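You operate a simulated robot arm through the tools that you are given. There is no shell and no other tool.

Carry out the task below with a simulated two-armed robot. There is one attempt and no reset: what you move stays moved.

TASK
Bring station 3 back into service and prove it at 30 m/s.
Fine: tension on before the isolator; run until the green lamp lights, then stop. The arm is switched off: leave it off.

Only the result counts: the job must be done as asked and must still hold three seconds after the hand-in. Knocking over, shifting, dropping, spilling or breaking anything else fails it.

THE ROBOT
Two 7-joint arms with fingered hands on one trunk that stands fixed in place. Base frame: the origin is at the foot of the trunk, x ahead of it, y to its left, z up. Readings come in mm, rad, newtons and seconds.
The left shoulder is at [11, 152, 1355], the right one opposite. With the tool pointing down near the work surface each hand reaches from about 100 to 720 mm from the base axis, measured 20 degrees to its own side. Payload 3.8 kg a hand.
The tool frame of a hand sits at the grasp point between the pads (the TCP): z along the fingers, y along the line on which they close. The tips reach 30 mm beyond it. The gripper opens to 104 mm; its body begins 35 mm behind the TCP. The gripper is a hand of 5 fingers: y runs from the thumb to the fingers, the wrist lies at [-15, -104, -178] in the tool frame.
Orientation is that of the tool frame in the base frame, as a unit quaternion [x, y, z, w]. With the fingers straight down and the wrist toward the robot, the tool's x, y and z point along [0, 1, 0], [1, 0, 0] and [0, 0, -1] of the base frame.

THE INTERFACE
- The arms move only by the tool move_arm. It takes "left_deltas", "right_deltas" or both (then of equal length, played together; a hand with none holds still); each is a list of rows, each a list of 6 numbers: the turn, a rotation vector about the tool's x, y, z in units of 8 degrees (1.0 is 8 degrees), then the shift along the tool's x, y, z in units of 20 mm (1.0 is 20 mm). In form: [[wx, wy, wz, dx, dy, dz], ...]. A call has 1 to 20 rows; each row shifts and turns the commanded pose from where the row before left it, along the tool's axes as they then stand. A call with a number of a shift or a turn outside -1 to 1 is refused whole. Each row takes 0.2 s and may step no farther than 50 mm and 0.15 rad from the row before; otherwise, the whole call is refused. A pose out of reach is approached as far as the arm can. The call stops where the force on the tool passes 40 N (or 10 N more than at its start, if that is more) or the arm is blocked; 0.2 s more then pass. In this call time passes only in rows, and 0.2 s behind the last. The reply holds the time, the measured pose of the TCP, the force on the tool along the base axes, the opening and the grip force, in the units named above and with some noise, with the torque about the TCP (base axes, N m) and any sound that the robot's microphone picked up.
- Cameras (640 x 400 px; columns grow to the right, rows downward): "scene" is now at [96.3, -8, 1529]; the picture's right is [-0.08, -1.00, 0.00], its down [-0.35, 0.03, -0.94] and it looks along [0.93, -0.08, -0.35] (base axes); focal length 229 px, centre (320, 200). "left" rides on the left gripper at [-80, -78, -141] in its tool frame; the picture's right is [-0.78, -0.30, 0.56], its down [0.53, -0.78, 0.33] and it looks along [0.33, 0.56, 0.76] (tool axes); focal length 247 px, centre (320, 200). "right" rides on the right gripper at [80, -78, -141] in its tool frame; the picture's right is [-0.78, 0.30, -0.56], its down [-0.53, -0.78, 0.33] and it looks along [-0.33, 0.56, 0.76] (tool axes); focal length 247 px, centre (320, 200). There is no depth. A picture from a camera that has moved, and an enlarged one, comes with that camera's place and axes in the base frame and with its lens.
- grab_frame(camera): a new picture of that camera. The clock stands still meanwhile.
- move_column(by): moves the trunk up (or, below 0, down) by that many mm; the arms and the scene camera ride with it, the base frame stays. It gives what a move gives, with no picture.
- move_fingers(index, middle, ring, little, thumb_bend, thumb_turn, hand): sets how far each is bent, from 0 (flat) to 1 (curled in); at 0.3 the hand is open as for a grip, at 0.7 the pads meet at the TCP. One left out holds its place. A second passes; each finger stops where it meets its share of the squeeze, and holds until it gets a number again. It is the only way to open and close the hand. It gives what a move gives, with no picture; readings hold the bend of each and the force on index, middle, ring, little, thumb and palm. thumb_turn goes from beside the hand (0) to across from the fingers (1), as for a grip.
- turn_head(pan, tilt): turns the head with the scene camera to pan (to the left, within 1.396 rad either way) and tilt (down, from -0.506 to 1.204), counted from straight ahead of the robot (the tilt from the chest, where the trunk bows). It gives what a move gives.
- close_up(camera, box): a new picture of the part [left, top, right, bottom] of that camera's present view, enlarged. The clock stands still meanwhile.
- close_job(): hands the job in; it is judged then, once.

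Places have to be worked out from the pictures, the camera data and where the tool is seen. Open the grippers and draw the arms clear of the work before you hand the job in, unless the task says otherwise.

The tools are called after "Request:" by a JSON object that holds its "api" and its "payload". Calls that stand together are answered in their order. move_arm: Moves the arms, as the interface text tells. Its arguments: {"type":"object","properties":{"left_deltas":{"type":"array","items":{"type":"array","items":{"type":"number"}}},"right_deltas":{"type":"array","items":{"type":"array","items":{"type":"number"}}}},"required":[]} The other tools are called the same way: move_column (by) moves the trunk up or down; move_fingers (index, middle, ring, little, thumb_bend, thumb_turn, hand) moves the fingers one by one; turn_head (pan, tilt) turns the head that bears the scene camera; grab_frame (camera) takes a picture; close_up (camera, box) takes an enlarged picture of a part of a camera's view; close_job () hands the job in.

At the start:

```text
time: 0.0
left_position: [419.9, 93.0, 1488.6]
left_orientation: [0.708, 0.706, -0.001, 0.0]
left_force: [-0.3, 0.0, 0.1]
left_moment: [0.0, -0.02, -0.01]
left_width: 103.8
left_gripper_force: 0.0
left_shape: jaw
left_bend: [0.3, 0.3, 0.3, 0.3, 0.3, 0.98]
left_finger forces: [0.0, 0.0, 0.0, 0.1, 0.0, 0.0]
right_position: [463.6, -228.2, 1509.3]
right_orientation: [0.708, 0.706, 0.0, 0.0]
right_force: [-0.1, 0.1, 0.3]
right_moment: [0.0, -0.02, -0.01]
right_width: 103.6
right_gripper_force: 0.2
right_shape: jaw
right_bend: [0.3, 0.3, 0.3, 0.3, 0.3, 0.98]
right_finger forces: [0.0, 0.0, 0.1, 0.1, 0.1, 0.0]
trunk travel left (down, up): [-425.0, 31.0]
head pan, tilt (commanded): [-0.084, 0.358]
```

scene: 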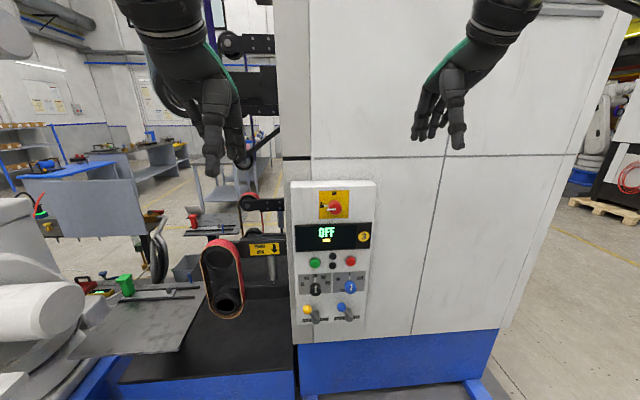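
right: 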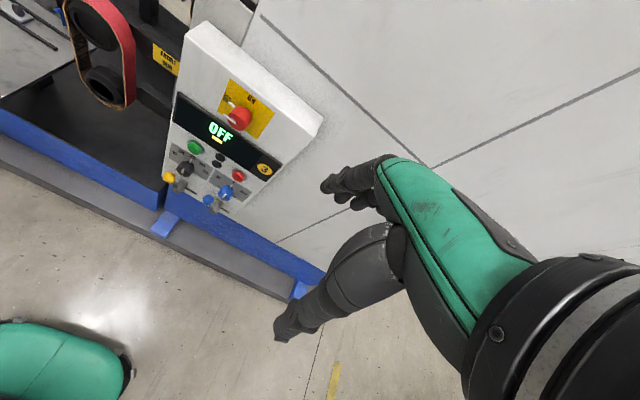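
left: 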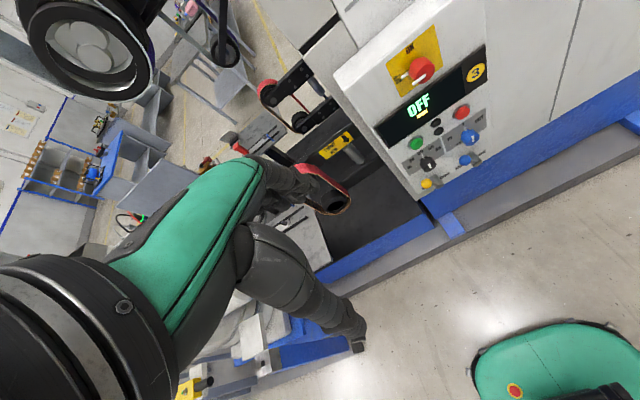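

The scene shows a belt grinding station with a control panel (e-stop, OFF display, buttons, knobs, toggles). I take enlarged views of the panel and of the belt area.

Request:
{"api": "close_up", "payload": {"camera": "scene", "box": [280, 170, 390, 335]}}

Request:
{"api": "close_up", "payload": {"camera": "left", "box": [370, 20, 510, 200]}}

Request:
{"api": "close_up", "payload": {"camera": "scene", "box": [180, 10, 300, 330]}}

Request:
{"api": "close_up", "payload": {"camera": "right", "box": [150, 60, 330, 220]}}

```text
2.42 times, centred on (335, 252) of scene
camera zoom: at [96.3, -8.0, 1529.0], right [-0.08, -1.0, 0.0], down [-0.35, 0.03, -0.94], along [0.93, -0.08, -0.35], focal length 555 px, centre (284, 73)
```

zoom: 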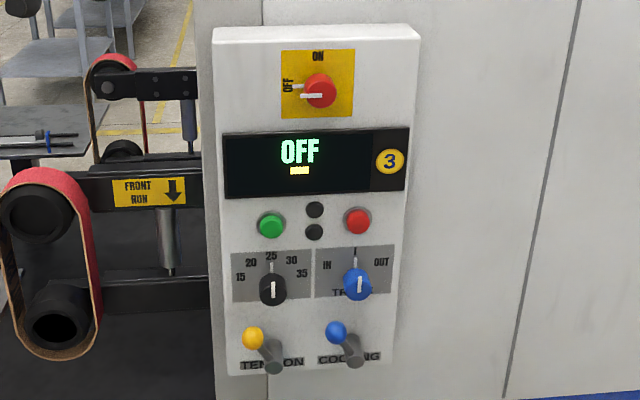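

```text
2.22 times, centred on (440, 110) of left
camera zoom: at [342.4, 12.6, 1631.1], right [-0.3, -0.78, -0.56], down [-0.78, 0.54, -0.33], along [0.56, 0.33, -0.76], focal length 549 px, centre (53, 400)
```

zoom: 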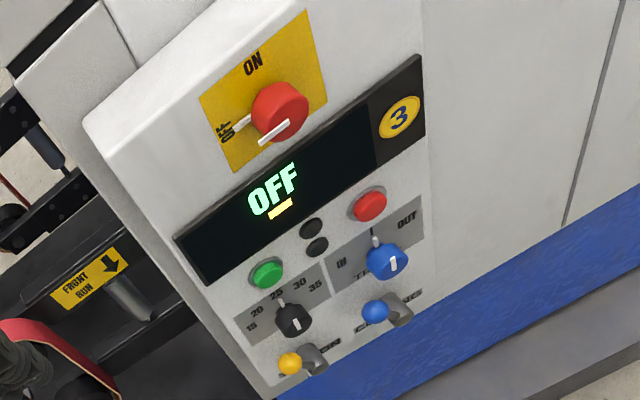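

```text
1.25 times, centred on (240, 170) of scene
camera zoom: at [96.3, -8.0, 1529.0], right [-0.08, -1.0, 0.0], down [-0.35, 0.03, -0.94], along [0.93, -0.08, -0.35], focal length 286 px, centre (420, 238)
```

zoom: 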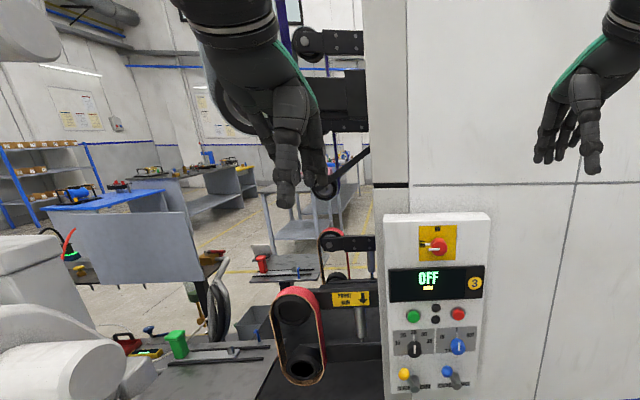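

```text
2.50 times, centred on (240, 140) of right
camera zoom: at [386.0, -147.6, 1650.2], right [0.29, -0.78, 0.56], down [-0.78, -0.53, -0.33], along [0.56, -0.33, -0.76], focal length 617 px, centre (520, 350)
```

zoom: 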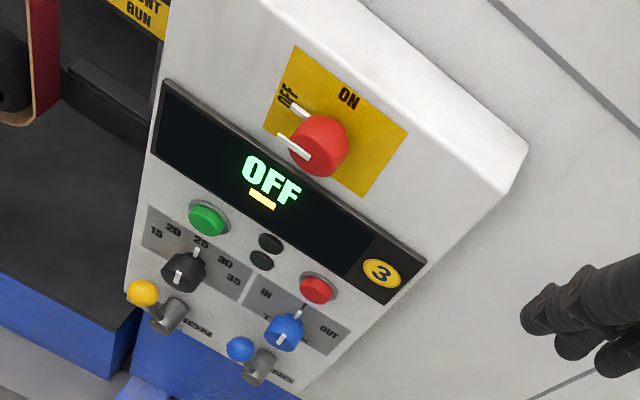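

The panel carries an isolator, display, green/red buttons, two lamps, a speed knob, a track knob, and the tension and cooling levers. I look around with the head to see the rest of the station (belt, wheels, anything lying around).

Request:
{"api": "turn_head", "payload": {"pan": 0.35, "tilt": 0.6}}

Request:
{"api": "grab_frame", "payload": {"camera": "scene"}}

Request:
{"api": "close_up", "payload": {"camera": "scene", "box": [280, 40, 520, 240]}}

```text
time: 0.9
left_position: [420.3, 92.5, 1489.7]
left_orientation: [0.708, 0.706, -0.002, 0.0]
left_force: [-0.1, 0.6, -0.8]
left_moment: [-0.01, -0.01, -0.01]
left_width: 103.4
left_gripper_force: 0.0
left_shape: jaw
left_bend: [0.3, 0.3, 0.3, 0.3, 0.3, 0.98]
left_finger forces: [0.0, 0.0, 0.0, 0.1, 0.1, 0.0]
right_position: [462.2, -228.4, 1509.4]
right_orientation: [0.708, 0.706, 0.0, 0.001]
right_force: [0.1, 0.1, -0.2]
right_moment: [0.0, 0.04, 0.04]
right_width: 103.7
right_gripper_force: 0.0
right_shape: jaw
right_bend: [0.3, 0.3, 0.3, 0.3, 0.3, 0.98]
right_finger forces: [0.0, 0.1, 0.0, 0.0, 0.0, 0.1]
trunk travel left (down, up): [-425.0, 31.0]
head pan, tilt (commanded): [0.351, 0.6]
```

```text
taken
camera scene: at [86.6, 30.2, 1506.9], right [0.34, -0.94, 0.0], down [-0.53, -0.19, -0.82], along [0.77, 0.28, -0.57], focal length 229 px, centre (320, 200)
```

scene: 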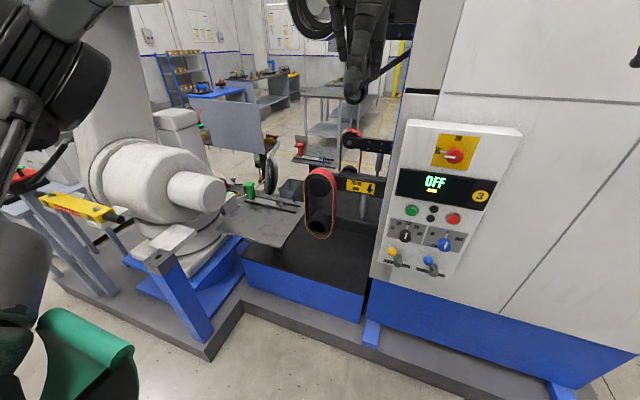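

```text
2.00 times, centred on (400, 140) of scene
camera zoom: at [86.6, 30.2, 1506.9], right [0.34, -0.94, 0.0], down [-0.53, -0.19, -0.82], along [0.77, 0.28, -0.57], focal length 458 px, centre (160, 320)
```

zoom: 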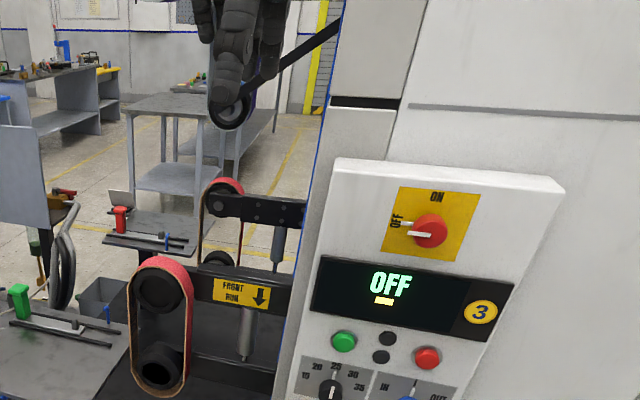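

The front belt seems fitted on two pulleys. I look further left and also at the belt more closely before touching anything.

Request:
{"api": "close_up", "payload": {"camera": "scene", "box": [280, 140, 400, 260]}}

Request:
{"api": "close_up", "payload": {"camera": "scene", "box": [0, 100, 300, 300]}}

Request:
{"api": "close_up", "payload": {"camera": "scene", "box": [370, 115, 530, 285]}}

```text
3.33 times, centred on (340, 200) of scene
camera zoom: at [86.6, 30.2, 1506.9], right [0.34, -0.94, 0.0], down [-0.53, -0.19, -0.82], along [0.77, 0.28, -0.57], focal length 763 px, centre (253, 200)
```

zoom: 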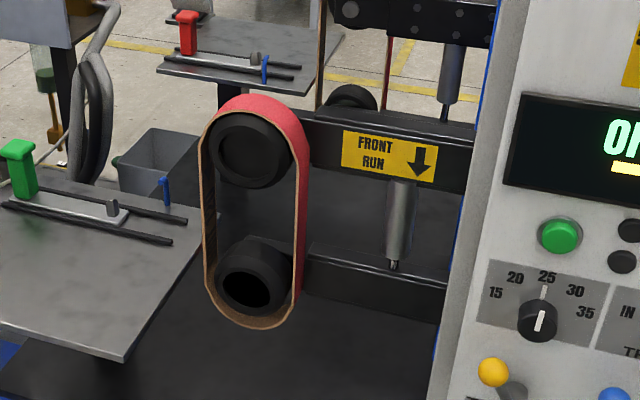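

```text
2.00 times, centred on (150, 200) of scene
camera zoom: at [86.6, 30.2, 1506.9], right [0.34, -0.94, 0.0], down [-0.53, -0.19, -0.82], along [0.77, 0.28, -0.57], focal length 458 px, centre (660, 200)
```

zoom: 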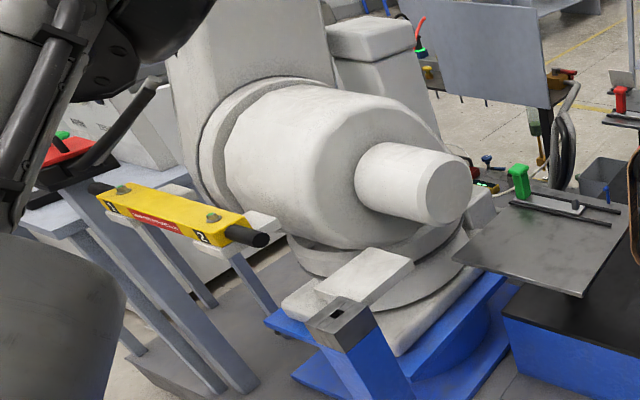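

```text
2.35 times, centred on (450, 200) of scene
camera zoom: at [86.6, 30.2, 1506.9], right [0.34, -0.94, 0.0], down [-0.53, -0.19, -0.82], along [0.77, 0.28, -0.57], focal length 538 px, centre (14, 200)
```

zoom: 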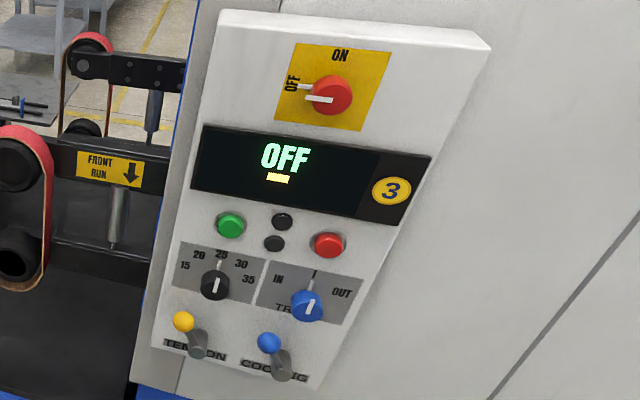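

I look farther left and down, and right too, for any spare belts, notices or other controls belonging to the station.

Request:
{"api": "turn_head", "payload": {"pan": 1.1, "tilt": 0.7}}

Request:
{"api": "grab_frame", "payload": {"camera": "scene"}}

Request:
{"api": "turn_head", "payload": {"pan": -0.9, "tilt": 0.7}}

Request:
{"api": "grab_frame", "payload": {"camera": "scene"}}

Request:
{"api": "turn_head", "payload": {"pan": 0.2, "tilt": -0.2}}

Request:
{"api": "grab_frame", "payload": {"camera": "scene"}}

```text
time: 2.0
left_position: [420.6, 93.1, 1488.7]
left_orientation: [0.708, 0.706, -0.001, 0.0]
left_force: [-0.2, 0.0, -0.8]
left_moment: [-0.01, 0.01, -0.03]
left_width: 103.7
left_gripper_force: 0.1
left_shape: jaw
left_bend: [0.3, 0.3, 0.3, 0.3, 0.3, 0.98]
left_finger forces: [0.1, 0.0, 0.0, 0.0, 0.1, 0.0]
right_position: [462.8, -227.9, 1510.7]
right_orientation: [0.707, 0.707, -0.001, 0.0]
right_force: [-0.7, 1.0, 0.3]
right_moment: [0.02, 0.03, 0.01]
right_width: 103.7
right_gripper_force: 0.1
right_shape: jaw
right_bend: [0.3, 0.3, 0.3, 0.3, 0.3, 0.98]
right_finger forces: [0.0, 0.0, 0.0, 0.0, 0.0, 0.0]
trunk travel left (down, up): [-425.0, 31.0]
head pan, tilt (commanded): [1.1, 0.7]
```

```text
taken
camera scene: at [42.1, 75.5, 1498.4], right [0.89, -0.46, 0.0], down [-0.3, -0.57, -0.76], along [0.35, 0.68, -0.65], focal length 229 px, centre (320, 200)
```

scene: 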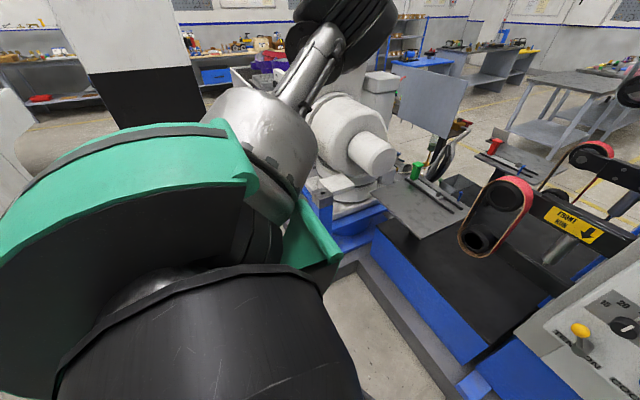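

```text
time: 3.9
left_position: [420.5, 92.6, 1490.1]
left_orientation: [0.708, 0.706, -0.001, 0.001]
left_force: [-0.7, 0.2, 0.5]
left_moment: [0.04, -0.01, 0.0]
left_width: 104.1
left_gripper_force: 0.0
left_shape: jaw
left_bend: [0.3, 0.3, 0.3, 0.3, 0.3, 0.98]
left_finger forces: [0.0, 0.0, 0.0, 0.0, 0.1, 0.0]
right_position: [463.3, -228.7, 1508.9]
right_orientation: [0.708, 0.706, 0.0, -0.001]
right_force: [-0.2, 0.2, 0.3]
right_moment: [0.01, 0.02, 0.0]
right_width: 103.5
right_gripper_force: 0.0
right_shape: jaw
right_bend: [0.3, 0.3, 0.3, 0.3, 0.3, 0.98]
right_finger forces: [0.0, 0.0, 0.0, 0.0, 0.0, 0.0]
trunk travel left (down, up): [-425.0, 31.0]
head pan, tilt (commanded): [-0.901, 0.7]
```

```text
taken
camera scene: at [56.3, -66.7, 1498.4], right [-0.78, -0.62, 0.0], down [-0.4, 0.5, -0.76], along [0.47, -0.6, -0.65], focal length 229 px, centre (320, 200)
```

scene: 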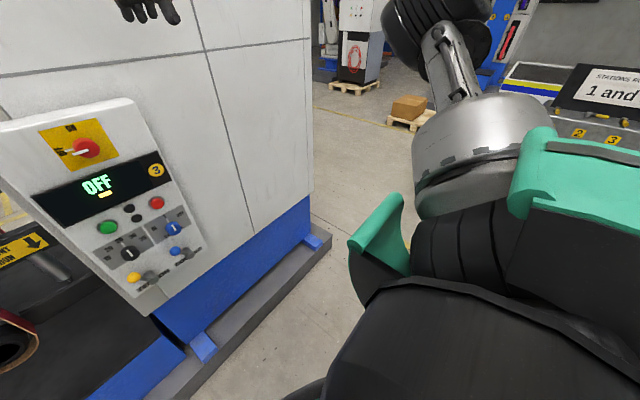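

```text
time: 5.2
left_position: [419.9, 92.2, 1490.0]
left_orientation: [0.707, 0.707, -0.002, -0.001]
left_force: [-0.8, 0.7, 0.4]
left_moment: [0.05, -0.01, 0.0]
left_width: 103.8
left_gripper_force: 0.1
left_shape: jaw
left_bend: [0.3, 0.3, 0.3, 0.3, 0.3, 0.98]
left_finger forces: [0.0, 0.1, 0.0, 0.0, 0.1, 0.0]
right_position: [463.8, -229.1, 1509.2]
right_orientation: [0.707, 0.707, 0.0, 0.0]
right_force: [-0.5, 0.1, -0.1]
right_moment: [0.0, -0.03, -0.01]
right_width: 103.5
right_gripper_force: 0.0
right_shape: jaw
right_bend: [0.3, 0.3, 0.3, 0.3, 0.3, 0.98]
right_finger forces: [0.1, 0.1, 0.0, 0.0, 0.0, 0.0]
trunk travel left (down, up): [-425.0, 31.0]
head pan, tilt (commanded): [0.201, -0.201]
```

```text
taken
camera scene: at [85.4, 16.4, 1579.5], right [0.2, -0.98, 0.0], down [0.19, 0.04, -0.98], along [0.96, 0.19, 0.2], focal length 229 px, centre (320, 200)
```

scene: 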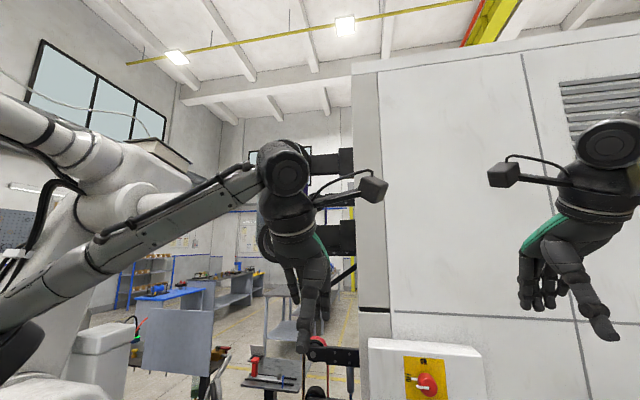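

There is a board on the right: "STATIONS ... 1 and ...". I turn the head that way to read it fully.

Request:
{"api": "turn_head", "payload": {"pan": -1.3, "tilt": 0.3}}

Request:
{"api": "grab_frame", "payload": {"camera": "scene"}}

```text
time: 6.8
left_position: [420.8, 92.6, 1489.3]
left_orientation: [0.708, 0.706, -0.002, 0.001]
left_force: [0.7, 0.6, 0.4]
left_moment: [0.02, -0.04, 0.03]
left_width: 103.9
left_gripper_force: 0.0
left_shape: jaw
left_bend: [0.3, 0.3, 0.3, 0.3, 0.3, 0.98]
left_finger forces: [0.0, 0.1, 0.0, 0.1, 0.0, 0.0]
right_position: [462.7, -229.3, 1509.6]
right_orientation: [0.708, 0.706, 0.0, 0.0]
right_force: [0.4, -0.5, 0.3]
right_moment: [-0.04, 0.0, -0.02]
right_width: 103.8
right_gripper_force: 0.0
right_shape: jaw
right_bend: [0.3, 0.3, 0.3, 0.3, 0.3, 0.98]
right_finger forces: [0.0, 0.0, 0.0, 0.0, 0.0, 0.1]
trunk travel left (down, up): [-425.0, 31.0]
head pan, tilt (commanded): [-1.3, 0.3]
```

```text
taken
camera scene: at [28.5, -90.1, 1534.6], right [-0.96, -0.27, 0.0], down [-0.08, 0.28, -0.95], along [0.25, -0.92, -0.3], focal length 229 px, centre (320, 200)
```

scene: 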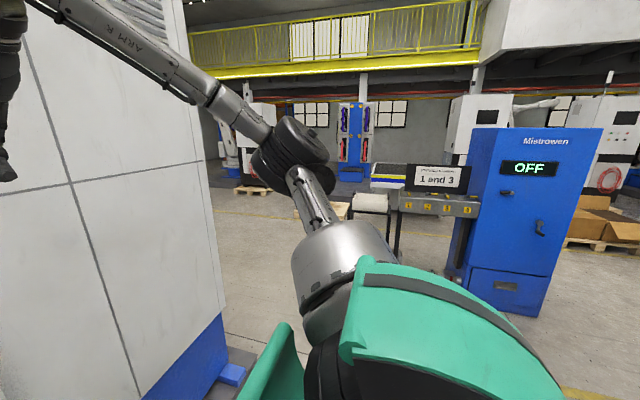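

Request:
{"api": "close_up", "payload": {"camera": "scene", "box": [360, 150, 490, 230]}}

Request:
{"api": "close_up", "payload": {"camera": "scene", "box": [440, 110, 620, 330]}}

```text
4.92 times, centred on (425, 190) of scene
camera zoom: at [28.5, -90.1, 1534.6], right [-0.96, -0.27, 0.0], down [-0.08, 0.28, -0.95], along [0.25, -0.92, -0.3], focal length 1126 px, centre (-197, 249)
```

zoom: 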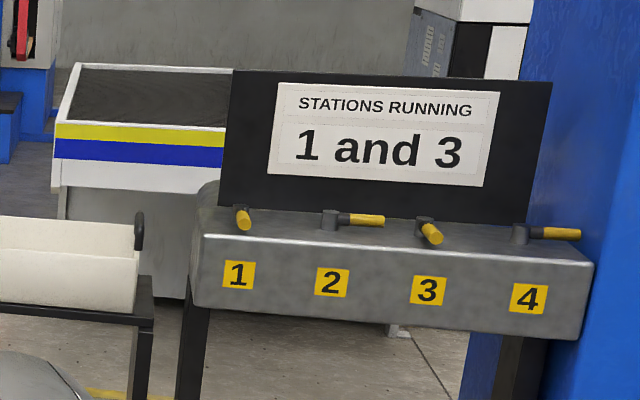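

```text
1.82 times, centred on (530, 220) of scene
camera zoom: at [28.5, -90.1, 1534.6], right [-0.96, -0.27, 0.0], down [-0.08, 0.28, -0.95], along [0.25, -0.92, -0.3], focal length 416 px, centre (-62, 164)
```

zoom: 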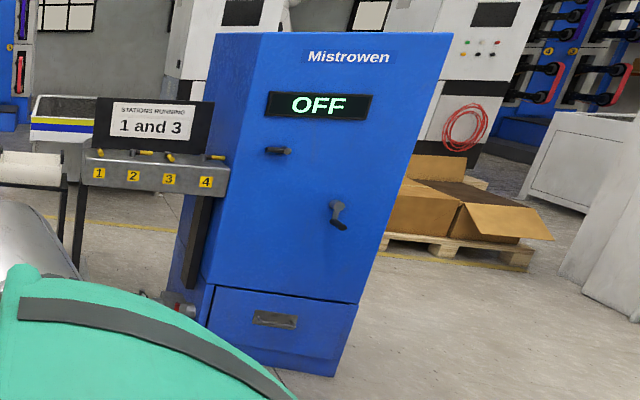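

The board says stations 1 and 3 are running, with dampers 1 and 3 already open; that gear is far out of reach. I now study the levers and knobs at high zoom.

Request:
{"api": "turn_head", "payload": {"pan": -0.1, "tilt": 0.6}}

Request:
{"api": "close_up", "payload": {"camera": "right", "box": [155, 130, 255, 220]}}

Request:
{"api": "close_up", "payload": {"camera": "left", "box": [400, 90, 490, 200]}}

Request:
{"api": "grab_frame", "payload": {"camera": "scene"}}

Request:
{"api": "close_up", "payload": {"camera": "scene", "box": [280, 200, 370, 270]}}

```text
time: 8.2
left_position: [420.7, 92.6, 1489.2]
left_orientation: [0.707, 0.707, -0.002, 0.0]
left_force: [0.5, 0.9, -0.6]
left_moment: [-0.02, -0.04, -0.02]
left_width: 103.8
left_gripper_force: 0.1
left_shape: jaw
left_bend: [0.3, 0.3, 0.3, 0.3, 0.3, 0.98]
left_finger forces: [0.0, 0.0, 0.0, 0.0, 0.0, 0.1]
right_position: [463.1, -228.5, 1510.3]
right_orientation: [0.708, 0.706, 0.0, 0.0]
right_force: [-0.6, -1.0, 0.0]
right_moment: [0.01, -0.03, 0.02]
right_width: 103.7
right_gripper_force: 0.1
right_shape: jaw
right_bend: [0.3, 0.3, 0.3, 0.3, 0.3, 0.98]
right_finger forces: [0.0, 0.0, 0.1, 0.0, 0.0, 0.0]
trunk travel left (down, up): [-425.0, 31.0]
head pan, tilt (commanded): [-0.099, 0.6]
```

```text
4.44 times, centred on (205, 175) of right
camera zoom: at [386.0, -147.6, 1650.2], right [0.29, -0.78, 0.56], down [-0.78, -0.53, -0.33], along [0.56, -0.33, -0.76], focal length 1098 px, centre (831, 311)
```

zoom: 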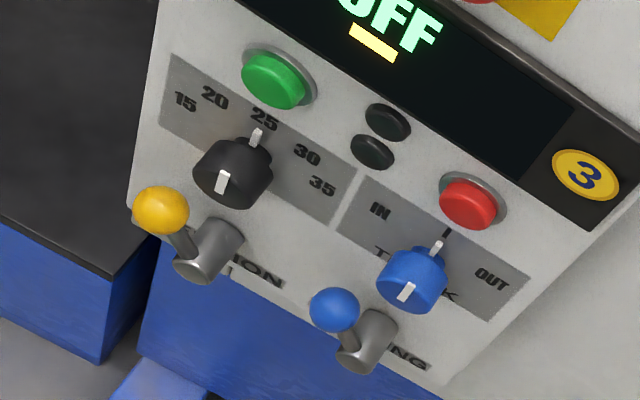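

```text
3.64 times, centred on (445, 145) of left
camera zoom: at [342.4, 12.6, 1631.1], right [-0.3, -0.78, -0.56], down [-0.78, 0.54, -0.33], along [0.56, 0.33, -0.76], focal length 898 px, centre (-134, 400)
```

zoom: 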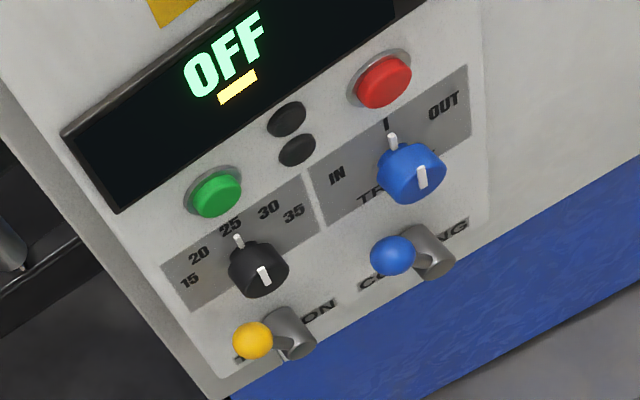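

```text
taken
camera scene: at [91.4, -9.0, 1506.9], right [-0.1, -0.99, 0.0], down [-0.56, 0.06, -0.82], along [0.82, -0.08, -0.57], focal length 229 px, centre (320, 200)
```

scene: 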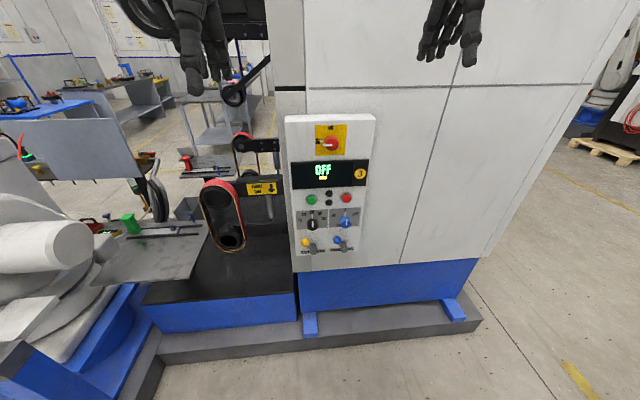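

```text
5.71 times, centred on (325, 235) of scene
camera zoom: at [91.4, -9.0, 1506.9], right [-0.1, -0.99, 0.0], down [-0.56, 0.06, -0.82], along [0.82, -0.08, -0.57], focal length 1307 px, centre (291, 0)
```

zoom: 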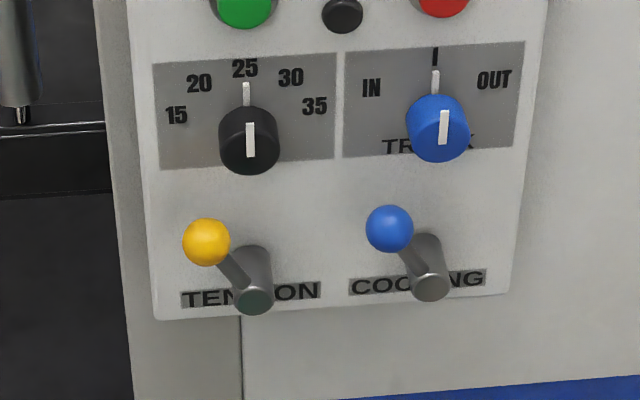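

The levers are arms on bosses that turn about an axis normal to the panel; both stand up-left (about 30° left of vertical), the speed knob is on 25, the isolator points left (OFF). I lower the trunk so that the panel (levers at z≈905, isolator z≈1270, x≈700–720) lies in comfortable reach.

Request:
{"api": "move_column", "payload": {"by": -120}}

Request:
{"api": "grab_frame", "payload": {"camera": "scene"}}

```text
time: 9.8
left_position: [420.4, 90.8, 1368.8]
left_orientation: [0.707, 0.707, -0.002, 0.0]
left_force: [1.2, -0.2, 0.5]
left_moment: [0.01, 0.02, 0.04]
left_width: 103.8
left_gripper_force: 0.0
left_shape: jaw
left_bend: [0.3, 0.3, 0.3, 0.3, 0.3, 0.98]
left_finger forces: [0.1, 0.0, 0.0, 0.0, 0.0, 0.0]
right_position: [463.1, -228.1, 1390.0]
right_orientation: [0.707, 0.707, 0.0, 0.0]
right_force: [0.4, -0.8, -0.6]
right_moment: [-0.02, -0.02, 0.0]
right_width: 103.9
right_gripper_force: 0.0
right_shape: jaw
right_bend: [0.3, 0.3, 0.3, 0.3, 0.3, 0.98]
right_finger forces: [0.1, 0.1, 0.0, 0.0, 0.1, 0.1]
trunk travel left (down, up): [-305.0, 151.0]
head pan, tilt (commanded): [-0.099, 0.6]
```

```text
taken
camera scene: at [117.0, -9.0, 1378.0], right [-0.1, -0.99, 0.01], down [-0.61, 0.06, -0.79], along [0.78, -0.08, -0.61], focal length 229 px, centre (320, 200)
```

scene: 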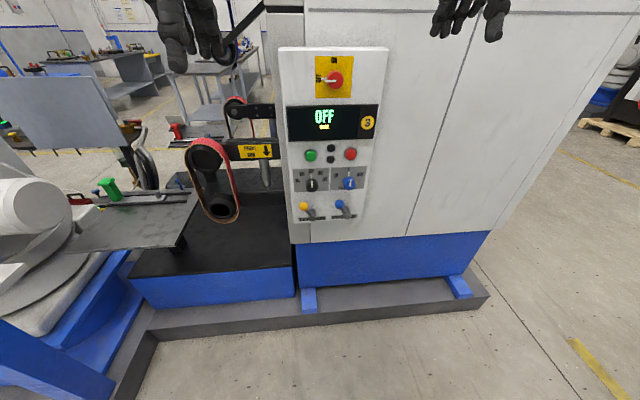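

The trunk bows slightly as it lowers, all clear. I lower a further 130 mm and level the head.

Request:
{"api": "move_column", "payload": {"by": -130}}

Request:
{"api": "turn_head", "payload": {"pan": -0.1, "tilt": 0.2}}

Request:
{"api": "grab_frame", "payload": {"camera": "scene"}}

Request:
{"api": "grab_frame", "payload": {"camera": "right"}}

```text
time: 11.3
left_position: [420.4, 92.9, 1239.3]
left_orientation: [0.708, 0.706, -0.001, 0.0]
left_force: [-0.3, -0.1, -0.2]
left_moment: [-0.02, 0.02, 0.0]
left_width: 103.7
left_gripper_force: 0.1
left_shape: jaw
left_bend: [0.3, 0.3, 0.3, 0.3, 0.3, 0.98]
left_finger forces: [0.1, 0.1, 0.1, 0.0, 0.0, 0.0]
right_position: [462.4, -228.2, 1260.7]
right_orientation: [0.708, 0.707, 0.001, 0.001]
right_force: [-0.4, 0.5, -0.6]
right_moment: [0.0, -0.02, 0.0]
right_width: 103.5
right_gripper_force: 0.0
right_shape: jaw
right_bend: [0.3, 0.3, 0.3, 0.3, 0.3, 0.98]
right_finger forces: [0.1, 0.0, 0.1, 0.1, 0.0, 0.0]
trunk travel left (down, up): [-175.0, 281.0]
head pan, tilt (commanded): [-0.099, 0.6]
```

```text
time: 12.2
left_position: [421.1, 91.5, 1239.7]
left_orientation: [0.708, 0.706, -0.001, 0.0]
left_force: [-0.2, 0.7, -1.1]
left_moment: [-0.02, 0.02, -0.02]
left_width: 103.9
left_gripper_force: 0.1
left_shape: jaw
left_bend: [0.3, 0.3, 0.3, 0.3, 0.3, 0.98]
left_finger forces: [0.0, 0.0, 0.0, 0.0, 0.0, 0.0]
right_position: [463.1, -228.5, 1259.9]
right_orientation: [0.707, 0.707, 0.0, 0.001]
right_force: [-0.4, 0.0, -0.5]
right_moment: [0.01, 0.02, -0.01]
right_width: 103.2
right_gripper_force: 0.1
right_shape: jaw
right_bend: [0.3, 0.3, 0.3, 0.3, 0.3, 0.98]
right_finger forces: [0.0, 0.0, 0.0, 0.1, 0.0, 0.1]
trunk travel left (down, up): [-175.0, 281.0]
head pan, tilt (commanded): [-0.099, 0.201]
```

```text
taken
camera scene: at [191.1, -9.5, 1258.4], right [-0.1, -0.99, 0.02], down [-0.4, 0.02, -0.92], along [0.91, -0.1, -0.4], focal length 229 px, centre (320, 200)
```

scene: 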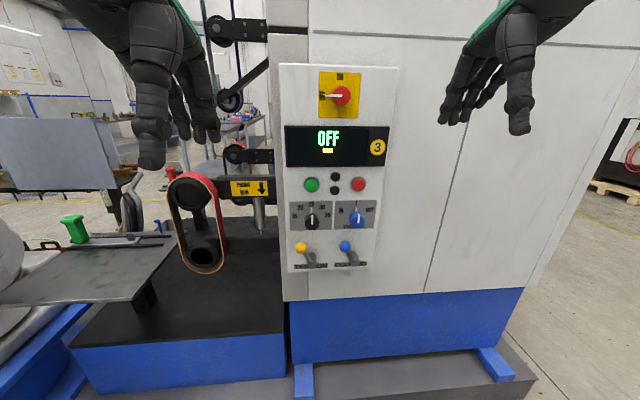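

```text
taken
camera right: at [386.3, -147.7, 1400.1], right [0.29, -0.78, 0.56], down [-0.78, -0.53, -0.33], along [0.56, -0.33, -0.76], focal length 247 px, centre (320, 200)
```

right: 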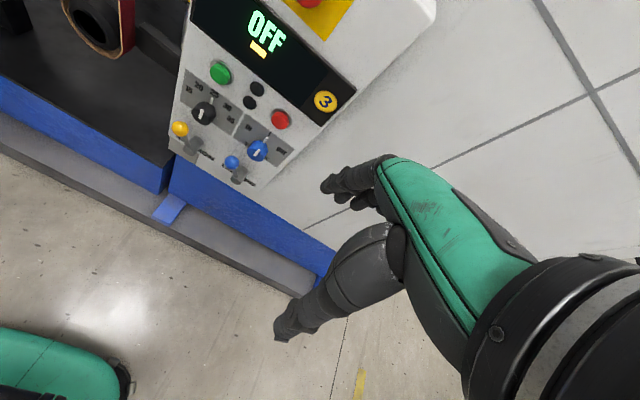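

Now I pitch the right hand so the fingers point forward at the panel (tool z → +x, tool y → up), keeping it well back from the machine.

Request:
{"api": "move_arm", "payload": {"right_deltas": [[-1, 0, 0, 0, 0, 0], [-1, 0, 0, 0, 0, 0], [-1, 0, 0, 0, 0, 0], [-1, 0, 0, 0, 0, 0], [-1, 0, 0, 0, 0, 0], [-1, 0, 0, 0, 0, 0], [-1, 0, 0, 0, 0, 0], [-1, 0, 0, 0, 0, 0], [-1, 0, 0, 0, 0, 0], [-1, 0, 0, 0, 0, 0], [-1, 0, 0, 0, 0, 0], [-0.25, 0, 0, 0, 0, 0]]}}

Request:
{"api": "grab_frame", "payload": {"camera": "scene"}}

Request:
{"api": "grab_frame", "payload": {"camera": "right"}}

```text
time: 14.8
left_position: [420.3, 92.2, 1239.7]
left_orientation: [0.708, 0.706, -0.001, 0.0]
left_force: [1.1, -0.1, 0.7]
left_moment: [0.02, -0.02, -0.03]
left_width: 103.4
left_gripper_force: 0.0
left_shape: jaw
left_bend: [0.3, 0.3, 0.3, 0.3, 0.3, 0.98]
left_finger forces: [0.1, 0.0, 0.0, 0.0, 0.1, 0.0]
right_position: [479.6, -231.1, 1270.9]
right_orientation: [0.573, 0.571, 0.415, 0.417]
right_force: [0.2, -0.2, 0.1]
right_moment: [-0.02, 0.03, -0.04]
right_width: 103.6
right_gripper_force: 0.0
right_shape: jaw
right_bend: [0.3, 0.3, 0.3, 0.3, 0.3, 0.98]
right_finger forces: [0.0, 0.0, 0.0, 0.0, 0.0, 0.1]
right hand out of reach, approached as far as the arm can: row 8, 9, 10, 11
trunk travel left (down, up): [-175.0, 281.0]
head pan, tilt (commanded): [-0.099, 0.201]
```

```text
taken
camera scene: at [190.9, -9.5, 1258.5], right [-0.1, -0.99, 0.02], down [-0.4, 0.02, -0.92], along [0.91, -0.1, -0.4], focal length 229 px, centre (320, 200)
```

scene: 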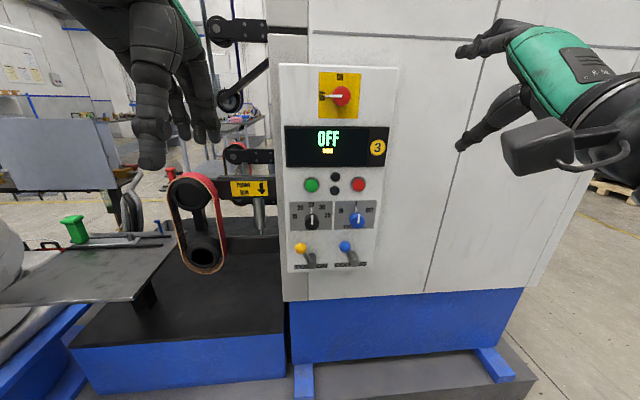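

```text
taken
camera right: at [322.3, -150.2, 1240.9], right [-0.44, -0.78, 0.45], down [0.08, -0.53, -0.84], along [0.9, -0.34, 0.29], focal length 247 px, centre (320, 200)
```

right: 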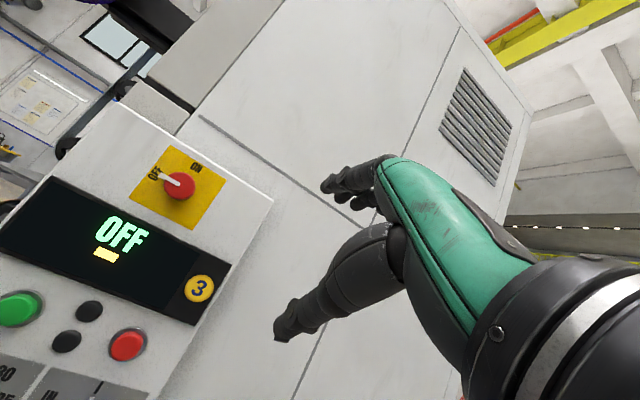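

The wrist came too close to the trunk to finish the pitch. I push the hand forward a bit and see whether the commanded orientation completes.

Request:
{"api": "move_arm", "payload": {"right_deltas": [[0, 0, 0, 0, 0, 1], [0, 0, 0, 0, 0, 1], [0, 0, 0, 0, 0, 1]]}}

```text
time: 15.6
left_position: [419.7, 92.8, 1238.2]
left_orientation: [0.707, 0.707, -0.001, 0.001]
left_force: [0.3, -0.2, 0.1]
left_moment: [0.02, -0.01, -0.05]
left_width: 103.6
left_gripper_force: 0.1
left_shape: jaw
left_bend: [0.3, 0.3, 0.3, 0.3, 0.3, 0.98]
left_finger forces: [0.1, 0.1, 0.0, 0.0, 0.0, 0.0]
right_position: [479.7, -230.6, 1271.8]
right_orientation: [0.572, 0.572, 0.416, 0.416]
right_force: [-0.4, 0.1, 0.0]
right_moment: [-0.01, 0.01, 0.01]
right_width: 103.9
right_gripper_force: 0.0
right_shape: jaw
right_bend: [0.3, 0.3, 0.3, 0.3, 0.3, 0.98]
right_finger forces: [0.0, 0.0, 0.0, 0.0, 0.0, 0.0]
right hand out of reach, approached as far as the arm can: row 1, 2, 3
trunk travel left (down, up): [-175.0, 281.0]
head pan, tilt (commanded): [-0.099, 0.201]
```

Still held at the limit; the wrist target is probably still too near the shoulder. I keep commanding forward (plenty of room before the panel at x≈735).

Request:
{"api": "move_arm", "payload": {"right_deltas": [[0, 0, 0, 0, 0, 1], [0, 0, 0, 0, 0, 1], [0, 0, 0, 0, 0, 1]]}}

```text
time: 16.4
left_position: [420.7, 92.7, 1238.6]
left_orientation: [0.708, 0.706, -0.002, 0.0]
left_force: [0.9, 0.5, 1.2]
left_moment: [0.02, -0.02, 0.0]
left_width: 103.5
left_gripper_force: 0.1
left_shape: jaw
left_bend: [0.3, 0.3, 0.3, 0.3, 0.3, 0.98]
left_finger forces: [0.1, 0.1, 0.0, 0.0, 0.0, 0.1]
right_position: [479.6, -229.9, 1271.3]
right_orientation: [0.573, 0.572, 0.415, 0.415]
right_force: [-0.3, -0.6, 0.5]
right_moment: [-0.01, 0.02, -0.01]
right_width: 103.8
right_gripper_force: 0.1
right_shape: jaw
right_bend: [0.3, 0.3, 0.3, 0.3, 0.3, 0.98]
right_finger forces: [0.1, 0.0, 0.1, 0.1, 0.1, 0.0]
right hand out of reach, approached as far as the arm can: row 1, 2, 3
trunk travel left (down, up): [-175.0, 281.0]
head pan, tilt (commanded): [-0.099, 0.201]
```

No change, so it may be a wrist joint limit rather than distance. I test by unpitching one step, to see where the command starts from.

Request:
{"api": "move_arm", "payload": {"right_deltas": [[1, 0, 0, 0, 0, 0]]}}

```text
time: 16.8
left_position: [420.8, 92.2, 1239.7]
left_orientation: [0.708, 0.706, -0.002, -0.001]
left_force: [0.5, -0.3, 0.6]
left_moment: [-0.02, -0.01, -0.01]
left_width: 103.7
left_gripper_force: 0.1
left_shape: jaw
left_bend: [0.3, 0.3, 0.3, 0.3, 0.3, 0.98]
left_finger forces: [0.0, 0.1, 0.0, 0.1, 0.0, 0.1]
right_position: [480.7, -230.7, 1271.4]
right_orientation: [0.593, 0.593, 0.385, 0.384]
right_force: [1.0, 0.0, 0.0]
right_moment: [0.03, 0.03, 0.0]
right_width: 103.8
right_gripper_force: 0.0
right_shape: jaw
right_bend: [0.3, 0.3, 0.3, 0.3, 0.3, 0.98]
right_finger forces: [0.0, 0.0, 0.0, 0.0, 0.1, 0.1]
trunk travel left (down, up): [-175.0, 281.0]
head pan, tilt (commanded): [-0.099, 0.201]
```

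Commands start from the actual pose. Now from 66° pitch I try moving forward.

Request:
{"api": "move_arm", "payload": {"right_deltas": [[0, 0, 0, 0, 0, 1], [0, 0, 0, 0, 0, 1], [0, 0, 0, 0, 0, 1]]}}

```text
time: 17.6
left_position: [420.8, 92.2, 1238.7]
left_orientation: [0.708, 0.707, -0.002, 0.0]
left_force: [1.2, -0.1, 0.1]
left_moment: [0.0, -0.01, 0.01]
left_width: 103.6
left_gripper_force: 0.0
left_shape: jaw
left_bend: [0.3, 0.3, 0.3, 0.3, 0.3, 0.98]
left_finger forces: [0.0, 0.0, 0.0, 0.0, 0.0, 0.1]
right_position: [537.4, -229.7, 1246.4]
right_orientation: [0.594, 0.592, 0.384, 0.385]
right_force: [0.7, -0.7, 0.6]
right_moment: [0.0, -0.01, 0.01]
right_width: 103.6
right_gripper_force: 0.0
right_shape: jaw
right_bend: [0.3, 0.3, 0.3, 0.3, 0.3, 0.98]
right_finger forces: [0.0, 0.0, 0.0, 0.0, 0.0, 0.0]
trunk travel left (down, up): [-175.0, 281.0]
head pan, tilt (commanded): [-0.099, 0.201]
```

It moves. I continue pitching up from here.

Request:
{"api": "move_arm", "payload": {"right_deltas": [[-1, 0, 0, 0, 0, 0], [-1, 0, 0, 0, 0, 0], [-1, 0, 0, 0, 0, 0]]}}

```text
time: 18.4
left_position: [420.1, 93.3, 1238.2]
left_orientation: [0.708, 0.706, -0.001, 0.0]
left_force: [0.0, 0.7, -0.9]
left_moment: [-0.01, 0.01, 0.02]
left_width: 103.4
left_gripper_force: 0.0
left_shape: jaw
left_bend: [0.3, 0.3, 0.3, 0.3, 0.3, 0.98]
left_finger forces: [0.0, 0.0, 0.1, 0.1, 0.0, 0.0]
right_position: [535.7, -229.6, 1248.9]
right_orientation: [0.594, 0.593, 0.385, 0.385]
right_force: [0.0, 0.3, 0.2]
right_moment: [0.03, -0.02, 0.02]
right_width: 103.7
right_gripper_force: 0.1
right_shape: jaw
right_bend: [0.3, 0.3, 0.3, 0.3, 0.3, 0.98]
right_finger forces: [0.0, 0.0, 0.0, 0.0, 0.0, 0.1]
right hand out of reach, approached as far as the arm can: row 1, 2, 3
trunk travel left (down, up): [-175.0, 281.0]
head pan, tilt (commanded): [-0.099, 0.201]
```

The pitch is limited here, likely by the wrist. Moving the arm further out should free it; I advance ~90 mm horizontally to x≈630 (still short of the panel) and then pitch.

Request:
{"api": "move_arm", "payload": {"right_deltas": [[0, 0, 0, 0, 0.41, 0.91], [0, 0, 0, 0, 0.41, 0.91], [0, 0, 0, 0, 0.41, 0.91], [0, 0, 0, 0, 0.41, 0.91], [-1, 0, 0, 0, 0, 0], [-1, 0, 0, 0, 0, 0], [-1, 0, 0, 0, 0, 0]]}}

Request:
{"api": "grab_frame", "payload": {"camera": "scene"}}

```text
time: 20.0
left_position: [420.3, 92.7, 1239.8]
left_orientation: [0.707, 0.707, -0.002, 0.0]
left_force: [0.4, 0.0, 0.7]
left_moment: [0.0, -0.01, 0.02]
left_width: 103.3
left_gripper_force: 0.0
left_shape: jaw
left_bend: [0.3, 0.3, 0.3, 0.3, 0.3, 0.98]
left_finger forces: [0.1, 0.0, 0.1, 0.1, 0.0, 0.1]
right_position: [602.0, -240.7, 1262.0]
right_orientation: [0.594, 0.595, 0.383, 0.383]
right_force: [-1.2, -0.2, -1.4]
right_moment: [-0.02, -0.04, 0.0]
right_width: 103.8
right_gripper_force: 0.0
right_shape: jaw
right_bend: [0.3, 0.3, 0.3, 0.3, 0.3, 0.98]
right_finger forces: [0.0, 0.1, 0.0, 0.1, 0.1, 0.1]
right hand out of reach, approached as far as the arm can: row 2, 3, 4, 5, 6, 7
trunk travel left (down, up): [-175.0, 281.0]
head pan, tilt (commanded): [-0.099, 0.201]
```

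```text
taken
camera scene: at [190.8, -9.5, 1258.6], right [-0.1, -0.99, 0.02], down [-0.4, 0.02, -0.92], along [0.91, -0.1, -0.4], focal length 229 px, centre (320, 200)
```

scene: 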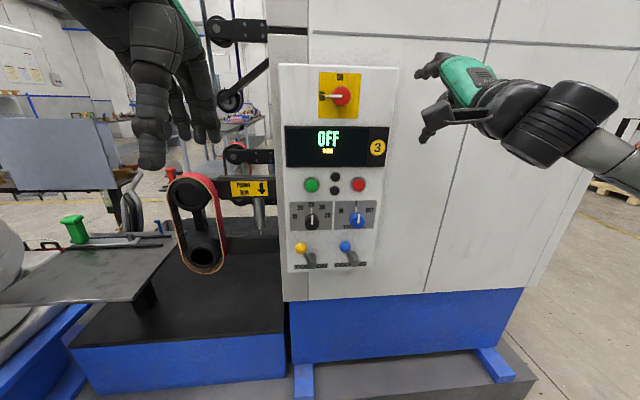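

The elbow is out to the right, with the forearm coming in from the right, so an orientation with the tool's y tilted to the left should be more natural. I roll the hand about its own z by −40° and watch.

Request:
{"api": "move_arm", "payload": {"right_deltas": [[0, 0, -1, 0, 0, 0], [0, 0, -1, 0, 0, 0], [0, 0, -1, 0, 0, 0], [0, 0, -1, 0, 0, 0], [0, 0, -1, 0, 0, 0]]}}

Request:
{"api": "grab_frame", "payload": {"camera": "scene"}}

```text
time: 21.2
left_position: [420.4, 93.1, 1239.5]
left_orientation: [0.708, 0.706, -0.001, 0.0]
left_force: [0.1, -0.6, 0.6]
left_moment: [0.02, -0.02, 0.0]
left_width: 103.4
left_gripper_force: 0.2
left_shape: jaw
left_bend: [0.3, 0.3, 0.3, 0.3, 0.3, 0.98]
left_finger forces: [0.0, 0.1, 0.0, 0.0, 0.0, 0.0]
right_position: [600.4, -231.6, 1264.8]
right_orientation: [0.362, 0.759, 0.238, 0.487]
right_force: [-0.9, -0.6, -0.9]
right_moment: [0.0, 0.0, -0.04]
right_width: 104.1
right_gripper_force: 0.0
right_shape: jaw
right_bend: [0.3, 0.3, 0.3, 0.3, 0.3, 0.98]
right_finger forces: [0.0, 0.0, 0.1, 0.1, 0.1, 0.0]
right hand out of reach, approached as far as the arm can: row 5
trunk travel left (down, up): [-175.0, 281.0]
head pan, tilt (commanded): [-0.099, 0.201]
```

```text
taken
camera scene: at [190.5, -9.0, 1258.7], right [-0.1, -0.99, 0.02], down [-0.4, 0.02, -0.92], along [0.91, -0.1, -0.4], focal length 229 px, centre (320, 200)
```

scene: 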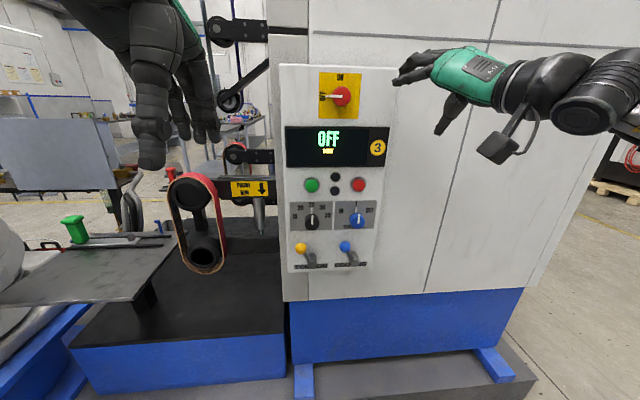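

It rolled ~36°. Now I try to bring the fingers level again (rotation about base −y, expressed in tool axes).

Request:
{"api": "move_arm", "payload": {"right_deltas": [[-0.78, -0.62, 0, 0, 0, 0], [-0.78, -0.62, 0, 0, 0, 0], [-0.78, -0.62, 0, 0, 0, 0]]}}

```text
time: 22.0
left_position: [421.5, 90.8, 1238.4]
left_orientation: [0.708, 0.706, -0.002, -0.001]
left_force: [-0.5, -0.4, -0.2]
left_moment: [0.0, -0.03, 0.01]
left_width: 103.4
left_gripper_force: 0.1
left_shape: jaw
left_bend: [0.3, 0.3, 0.3, 0.3, 0.3, 0.98]
left_finger forces: [0.0, 0.0, 0.0, 0.0, 0.1, 0.1]
right_position: [600.5, -233.5, 1263.9]
right_orientation: [0.296, 0.645, 0.302, 0.636]
right_force: [0.5, 0.3, -0.7]
right_moment: [-0.01, -0.02, 0.04]
right_width: 103.6
right_gripper_force: 0.1
right_shape: jaw
right_bend: [0.3, 0.3, 0.3, 0.3, 0.3, 0.98]
right_finger forces: [0.0, 0.0, 0.1, 0.1, 0.0, 0.1]
trunk travel left (down, up): [-175.0, 281.0]
head pan, tilt (commanded): [-0.099, 0.201]
```

The fingers now point straight at the panel (tool z ≈ +x), tool y 40° left of up. I fold all fingers except the index to get a single pointing finger and look at it.

Request:
{"api": "move_fingers", "payload": {"hand": "right", "index": 0.15, "middle": 1, "ring": 1, "little": 1, "thumb_bend": 1, "thumb_turn": 0.5}}

Request:
{"api": "grab_frame", "payload": {"camera": "right"}}

Request:
{"api": "close_up", "payload": {"camera": "scene", "box": [370, 20, 570, 170]}}

```text
time: 23.0
left_position: [421.3, 93.8, 1239.8]
left_orientation: [0.707, 0.707, -0.001, 0.001]
left_force: [-0.8, 0.7, 0.4]
left_moment: [-0.02, 0.0, -0.01]
left_width: 103.8
left_gripper_force: 0.1
left_shape: jaw
left_bend: [0.3, 0.3, 0.3, 0.3, 0.3, 0.98]
left_finger forces: [0.0, 0.0, 0.0, 0.0, 0.0, 0.1]
right_position: [600.1, -233.4, 1263.2]
right_orientation: [0.296, 0.646, 0.302, 0.636]
right_force: [-0.5, -0.1, 1.2]
right_moment: [-0.01, 0.0, -0.01]
right_width: 41.4
right_gripper_force: 0.1
right_shape: fingers
right_bend: [0.15, 1.0, 1.0, 1.0, 1.0, 0.51]
right_finger forces: [0.0, 0.0, 0.0, 0.0, 0.0, 0.1]
trunk travel left (down, up): [-175.0, 281.0]
head pan, tilt (commanded): [-0.099, 0.201]
```

```text
taken
camera right: at [457.9, -222.6, 1153.2], right [-0.55, -0.41, 0.73], down [0.34, -0.9, -0.26], along [0.77, 0.11, 0.63], focal length 247 px, centre (320, 200)
```

right: 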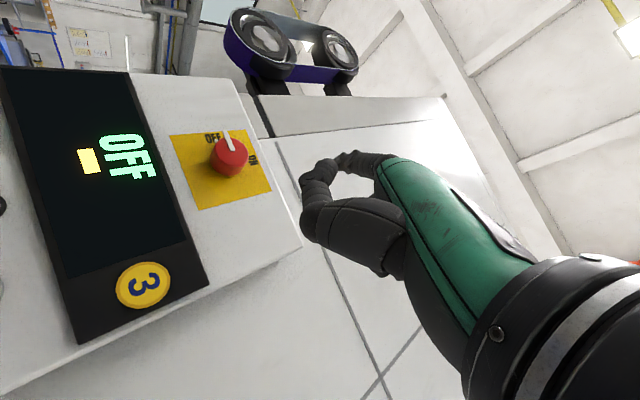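

```text
2.67 times, centred on (470, 95) of scene
camera zoom: at [191.0, -9.5, 1258.5], right [-0.1, -0.99, 0.02], down [-0.4, 0.02, -0.92], along [0.91, -0.1, -0.4], focal length 610 px, centre (-80, 480)
```

zoom: 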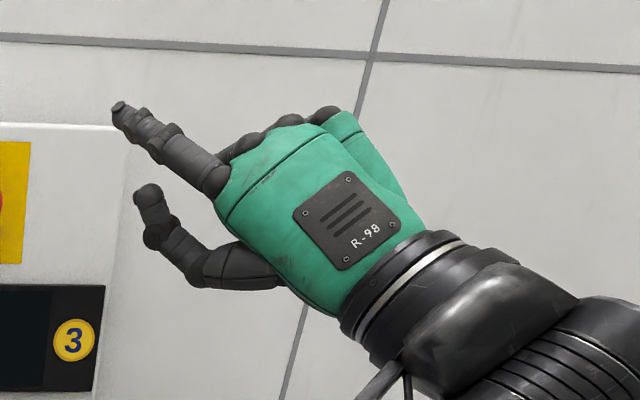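

The index tip is at about (615,−172,1322), i.e. tool frame (9, 85, 15). I bend the index to 0.5 so its end points along tool z, and bring the hand down and left to lie in front of the tension lever, still back at x≈600.

Request:
{"api": "move_fingers", "payload": {"hand": "right", "index": 0.45}}

Request:
{"api": "move_arm", "payload": {"right_deltas": [[0, 0, 0, 1, -0.41, 0], [0, 0, 0, 1, -0.41, 0], [0, 0, 0, 1, -0.41, 0], [0, 0, 0, 1, -0.41, 0], [0, 0, 0, 1, -0.41, 0], [0, 0, 0, 1, -0.41, 0], [0, 0, 0, 1, -0.41, 0], [0, 0, 0, 1, -0.41, 0], [0, 0, 0, 1, -0.41, 0], [0, 0, 0, 1, -0.41, 0]]}}

Request:
{"api": "grab_frame", "payload": {"camera": "scene"}}

Request:
{"api": "grab_frame", "payload": {"camera": "right"}}

```text
time: 24.0
left_position: [420.3, 92.7, 1238.2]
left_orientation: [0.708, 0.706, -0.001, 0.0]
left_force: [-0.5, -0.4, 0.1]
left_moment: [-0.01, -0.03, -0.02]
left_width: 103.4
left_gripper_force: 0.1
left_shape: jaw
left_bend: [0.3, 0.3, 0.3, 0.3, 0.3, 0.98]
left_finger forces: [0.1, 0.0, 0.0, 0.0, 0.0, 0.1]
right_position: [599.4, -232.7, 1263.8]
right_orientation: [0.297, 0.645, 0.302, 0.636]
right_force: [0.1, 0.5, 0.2]
right_moment: [-0.02, -0.01, 0.03]
right_width: 36.5
right_gripper_force: 0.1
right_shape: fingers
right_bend: [0.45, 1.0, 1.0, 1.0, 1.0, 0.51]
right_finger forces: [0.0, 0.0, 0.0, 0.0, 0.0, 0.0]
trunk travel left (down, up): [-175.0, 281.0]
head pan, tilt (commanded): [-0.099, 0.201]
```

```text
time: 26.2
left_position: [419.0, 92.1, 1239.4]
left_orientation: [0.708, 0.706, -0.002, 0.0]
left_force: [-0.6, -0.3, -0.4]
left_moment: [-0.01, -0.01, 0.01]
left_width: 103.5
left_gripper_force: 0.1
left_shape: jaw
left_bend: [0.3, 0.3, 0.3, 0.3, 0.3, 0.98]
left_finger forces: [0.0, 0.1, 0.0, 0.0, 0.0, 0.0]
right_position: [566.8, -245.0, 1190.8]
right_orientation: [0.295, 0.649, 0.304, 0.632]
right_force: [-0.4, -0.4, -0.4]
right_moment: [0.01, -0.04, -0.02]
right_width: 36.5
right_gripper_force: 0.0
right_shape: fingers
right_bend: [0.45, 1.0, 1.0, 1.0, 1.0, 0.51]
right_finger forces: [0.0, 0.1, 0.0, 0.1, 0.1, 0.0]
right hand out of reach, approached as far as the arm can: row 2, 3, 4, 5, 6, 7, 8, 9, 10
trunk travel left (down, up): [-175.0, 281.0]
head pan, tilt (commanded): [-0.099, 0.201]
```

```text
taken
camera scene: at [190.7, -9.6, 1258.6], right [-0.1, -0.99, 0.02], down [-0.4, 0.02, -0.92], along [0.91, -0.1, -0.4], focal length 229 px, centre (320, 200)
```

scene: 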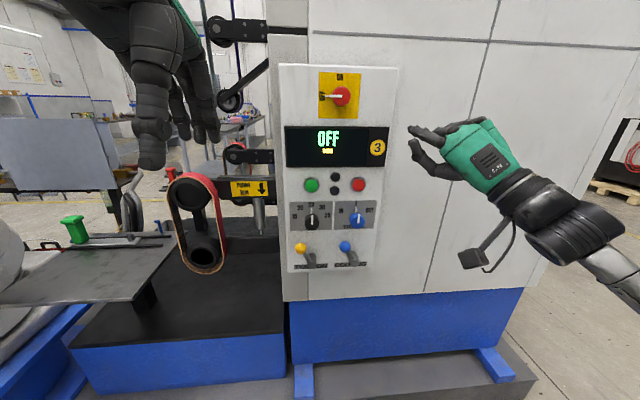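

```text
taken
camera right: at [424.8, -235.5, 1081.5], right [-0.54, -0.42, 0.73], down [0.35, -0.9, -0.26], along [0.77, 0.12, 0.63], focal length 247 px, centre (320, 200)
```

right: 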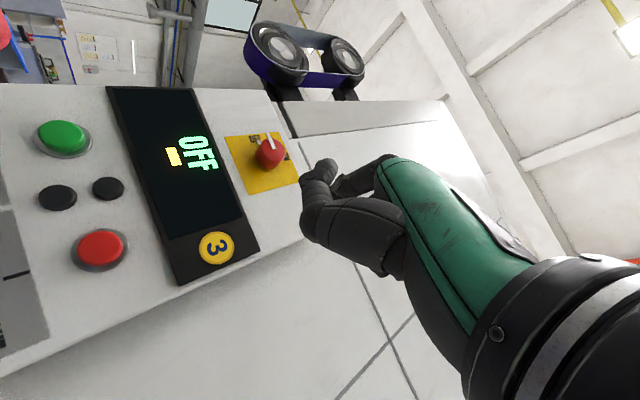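

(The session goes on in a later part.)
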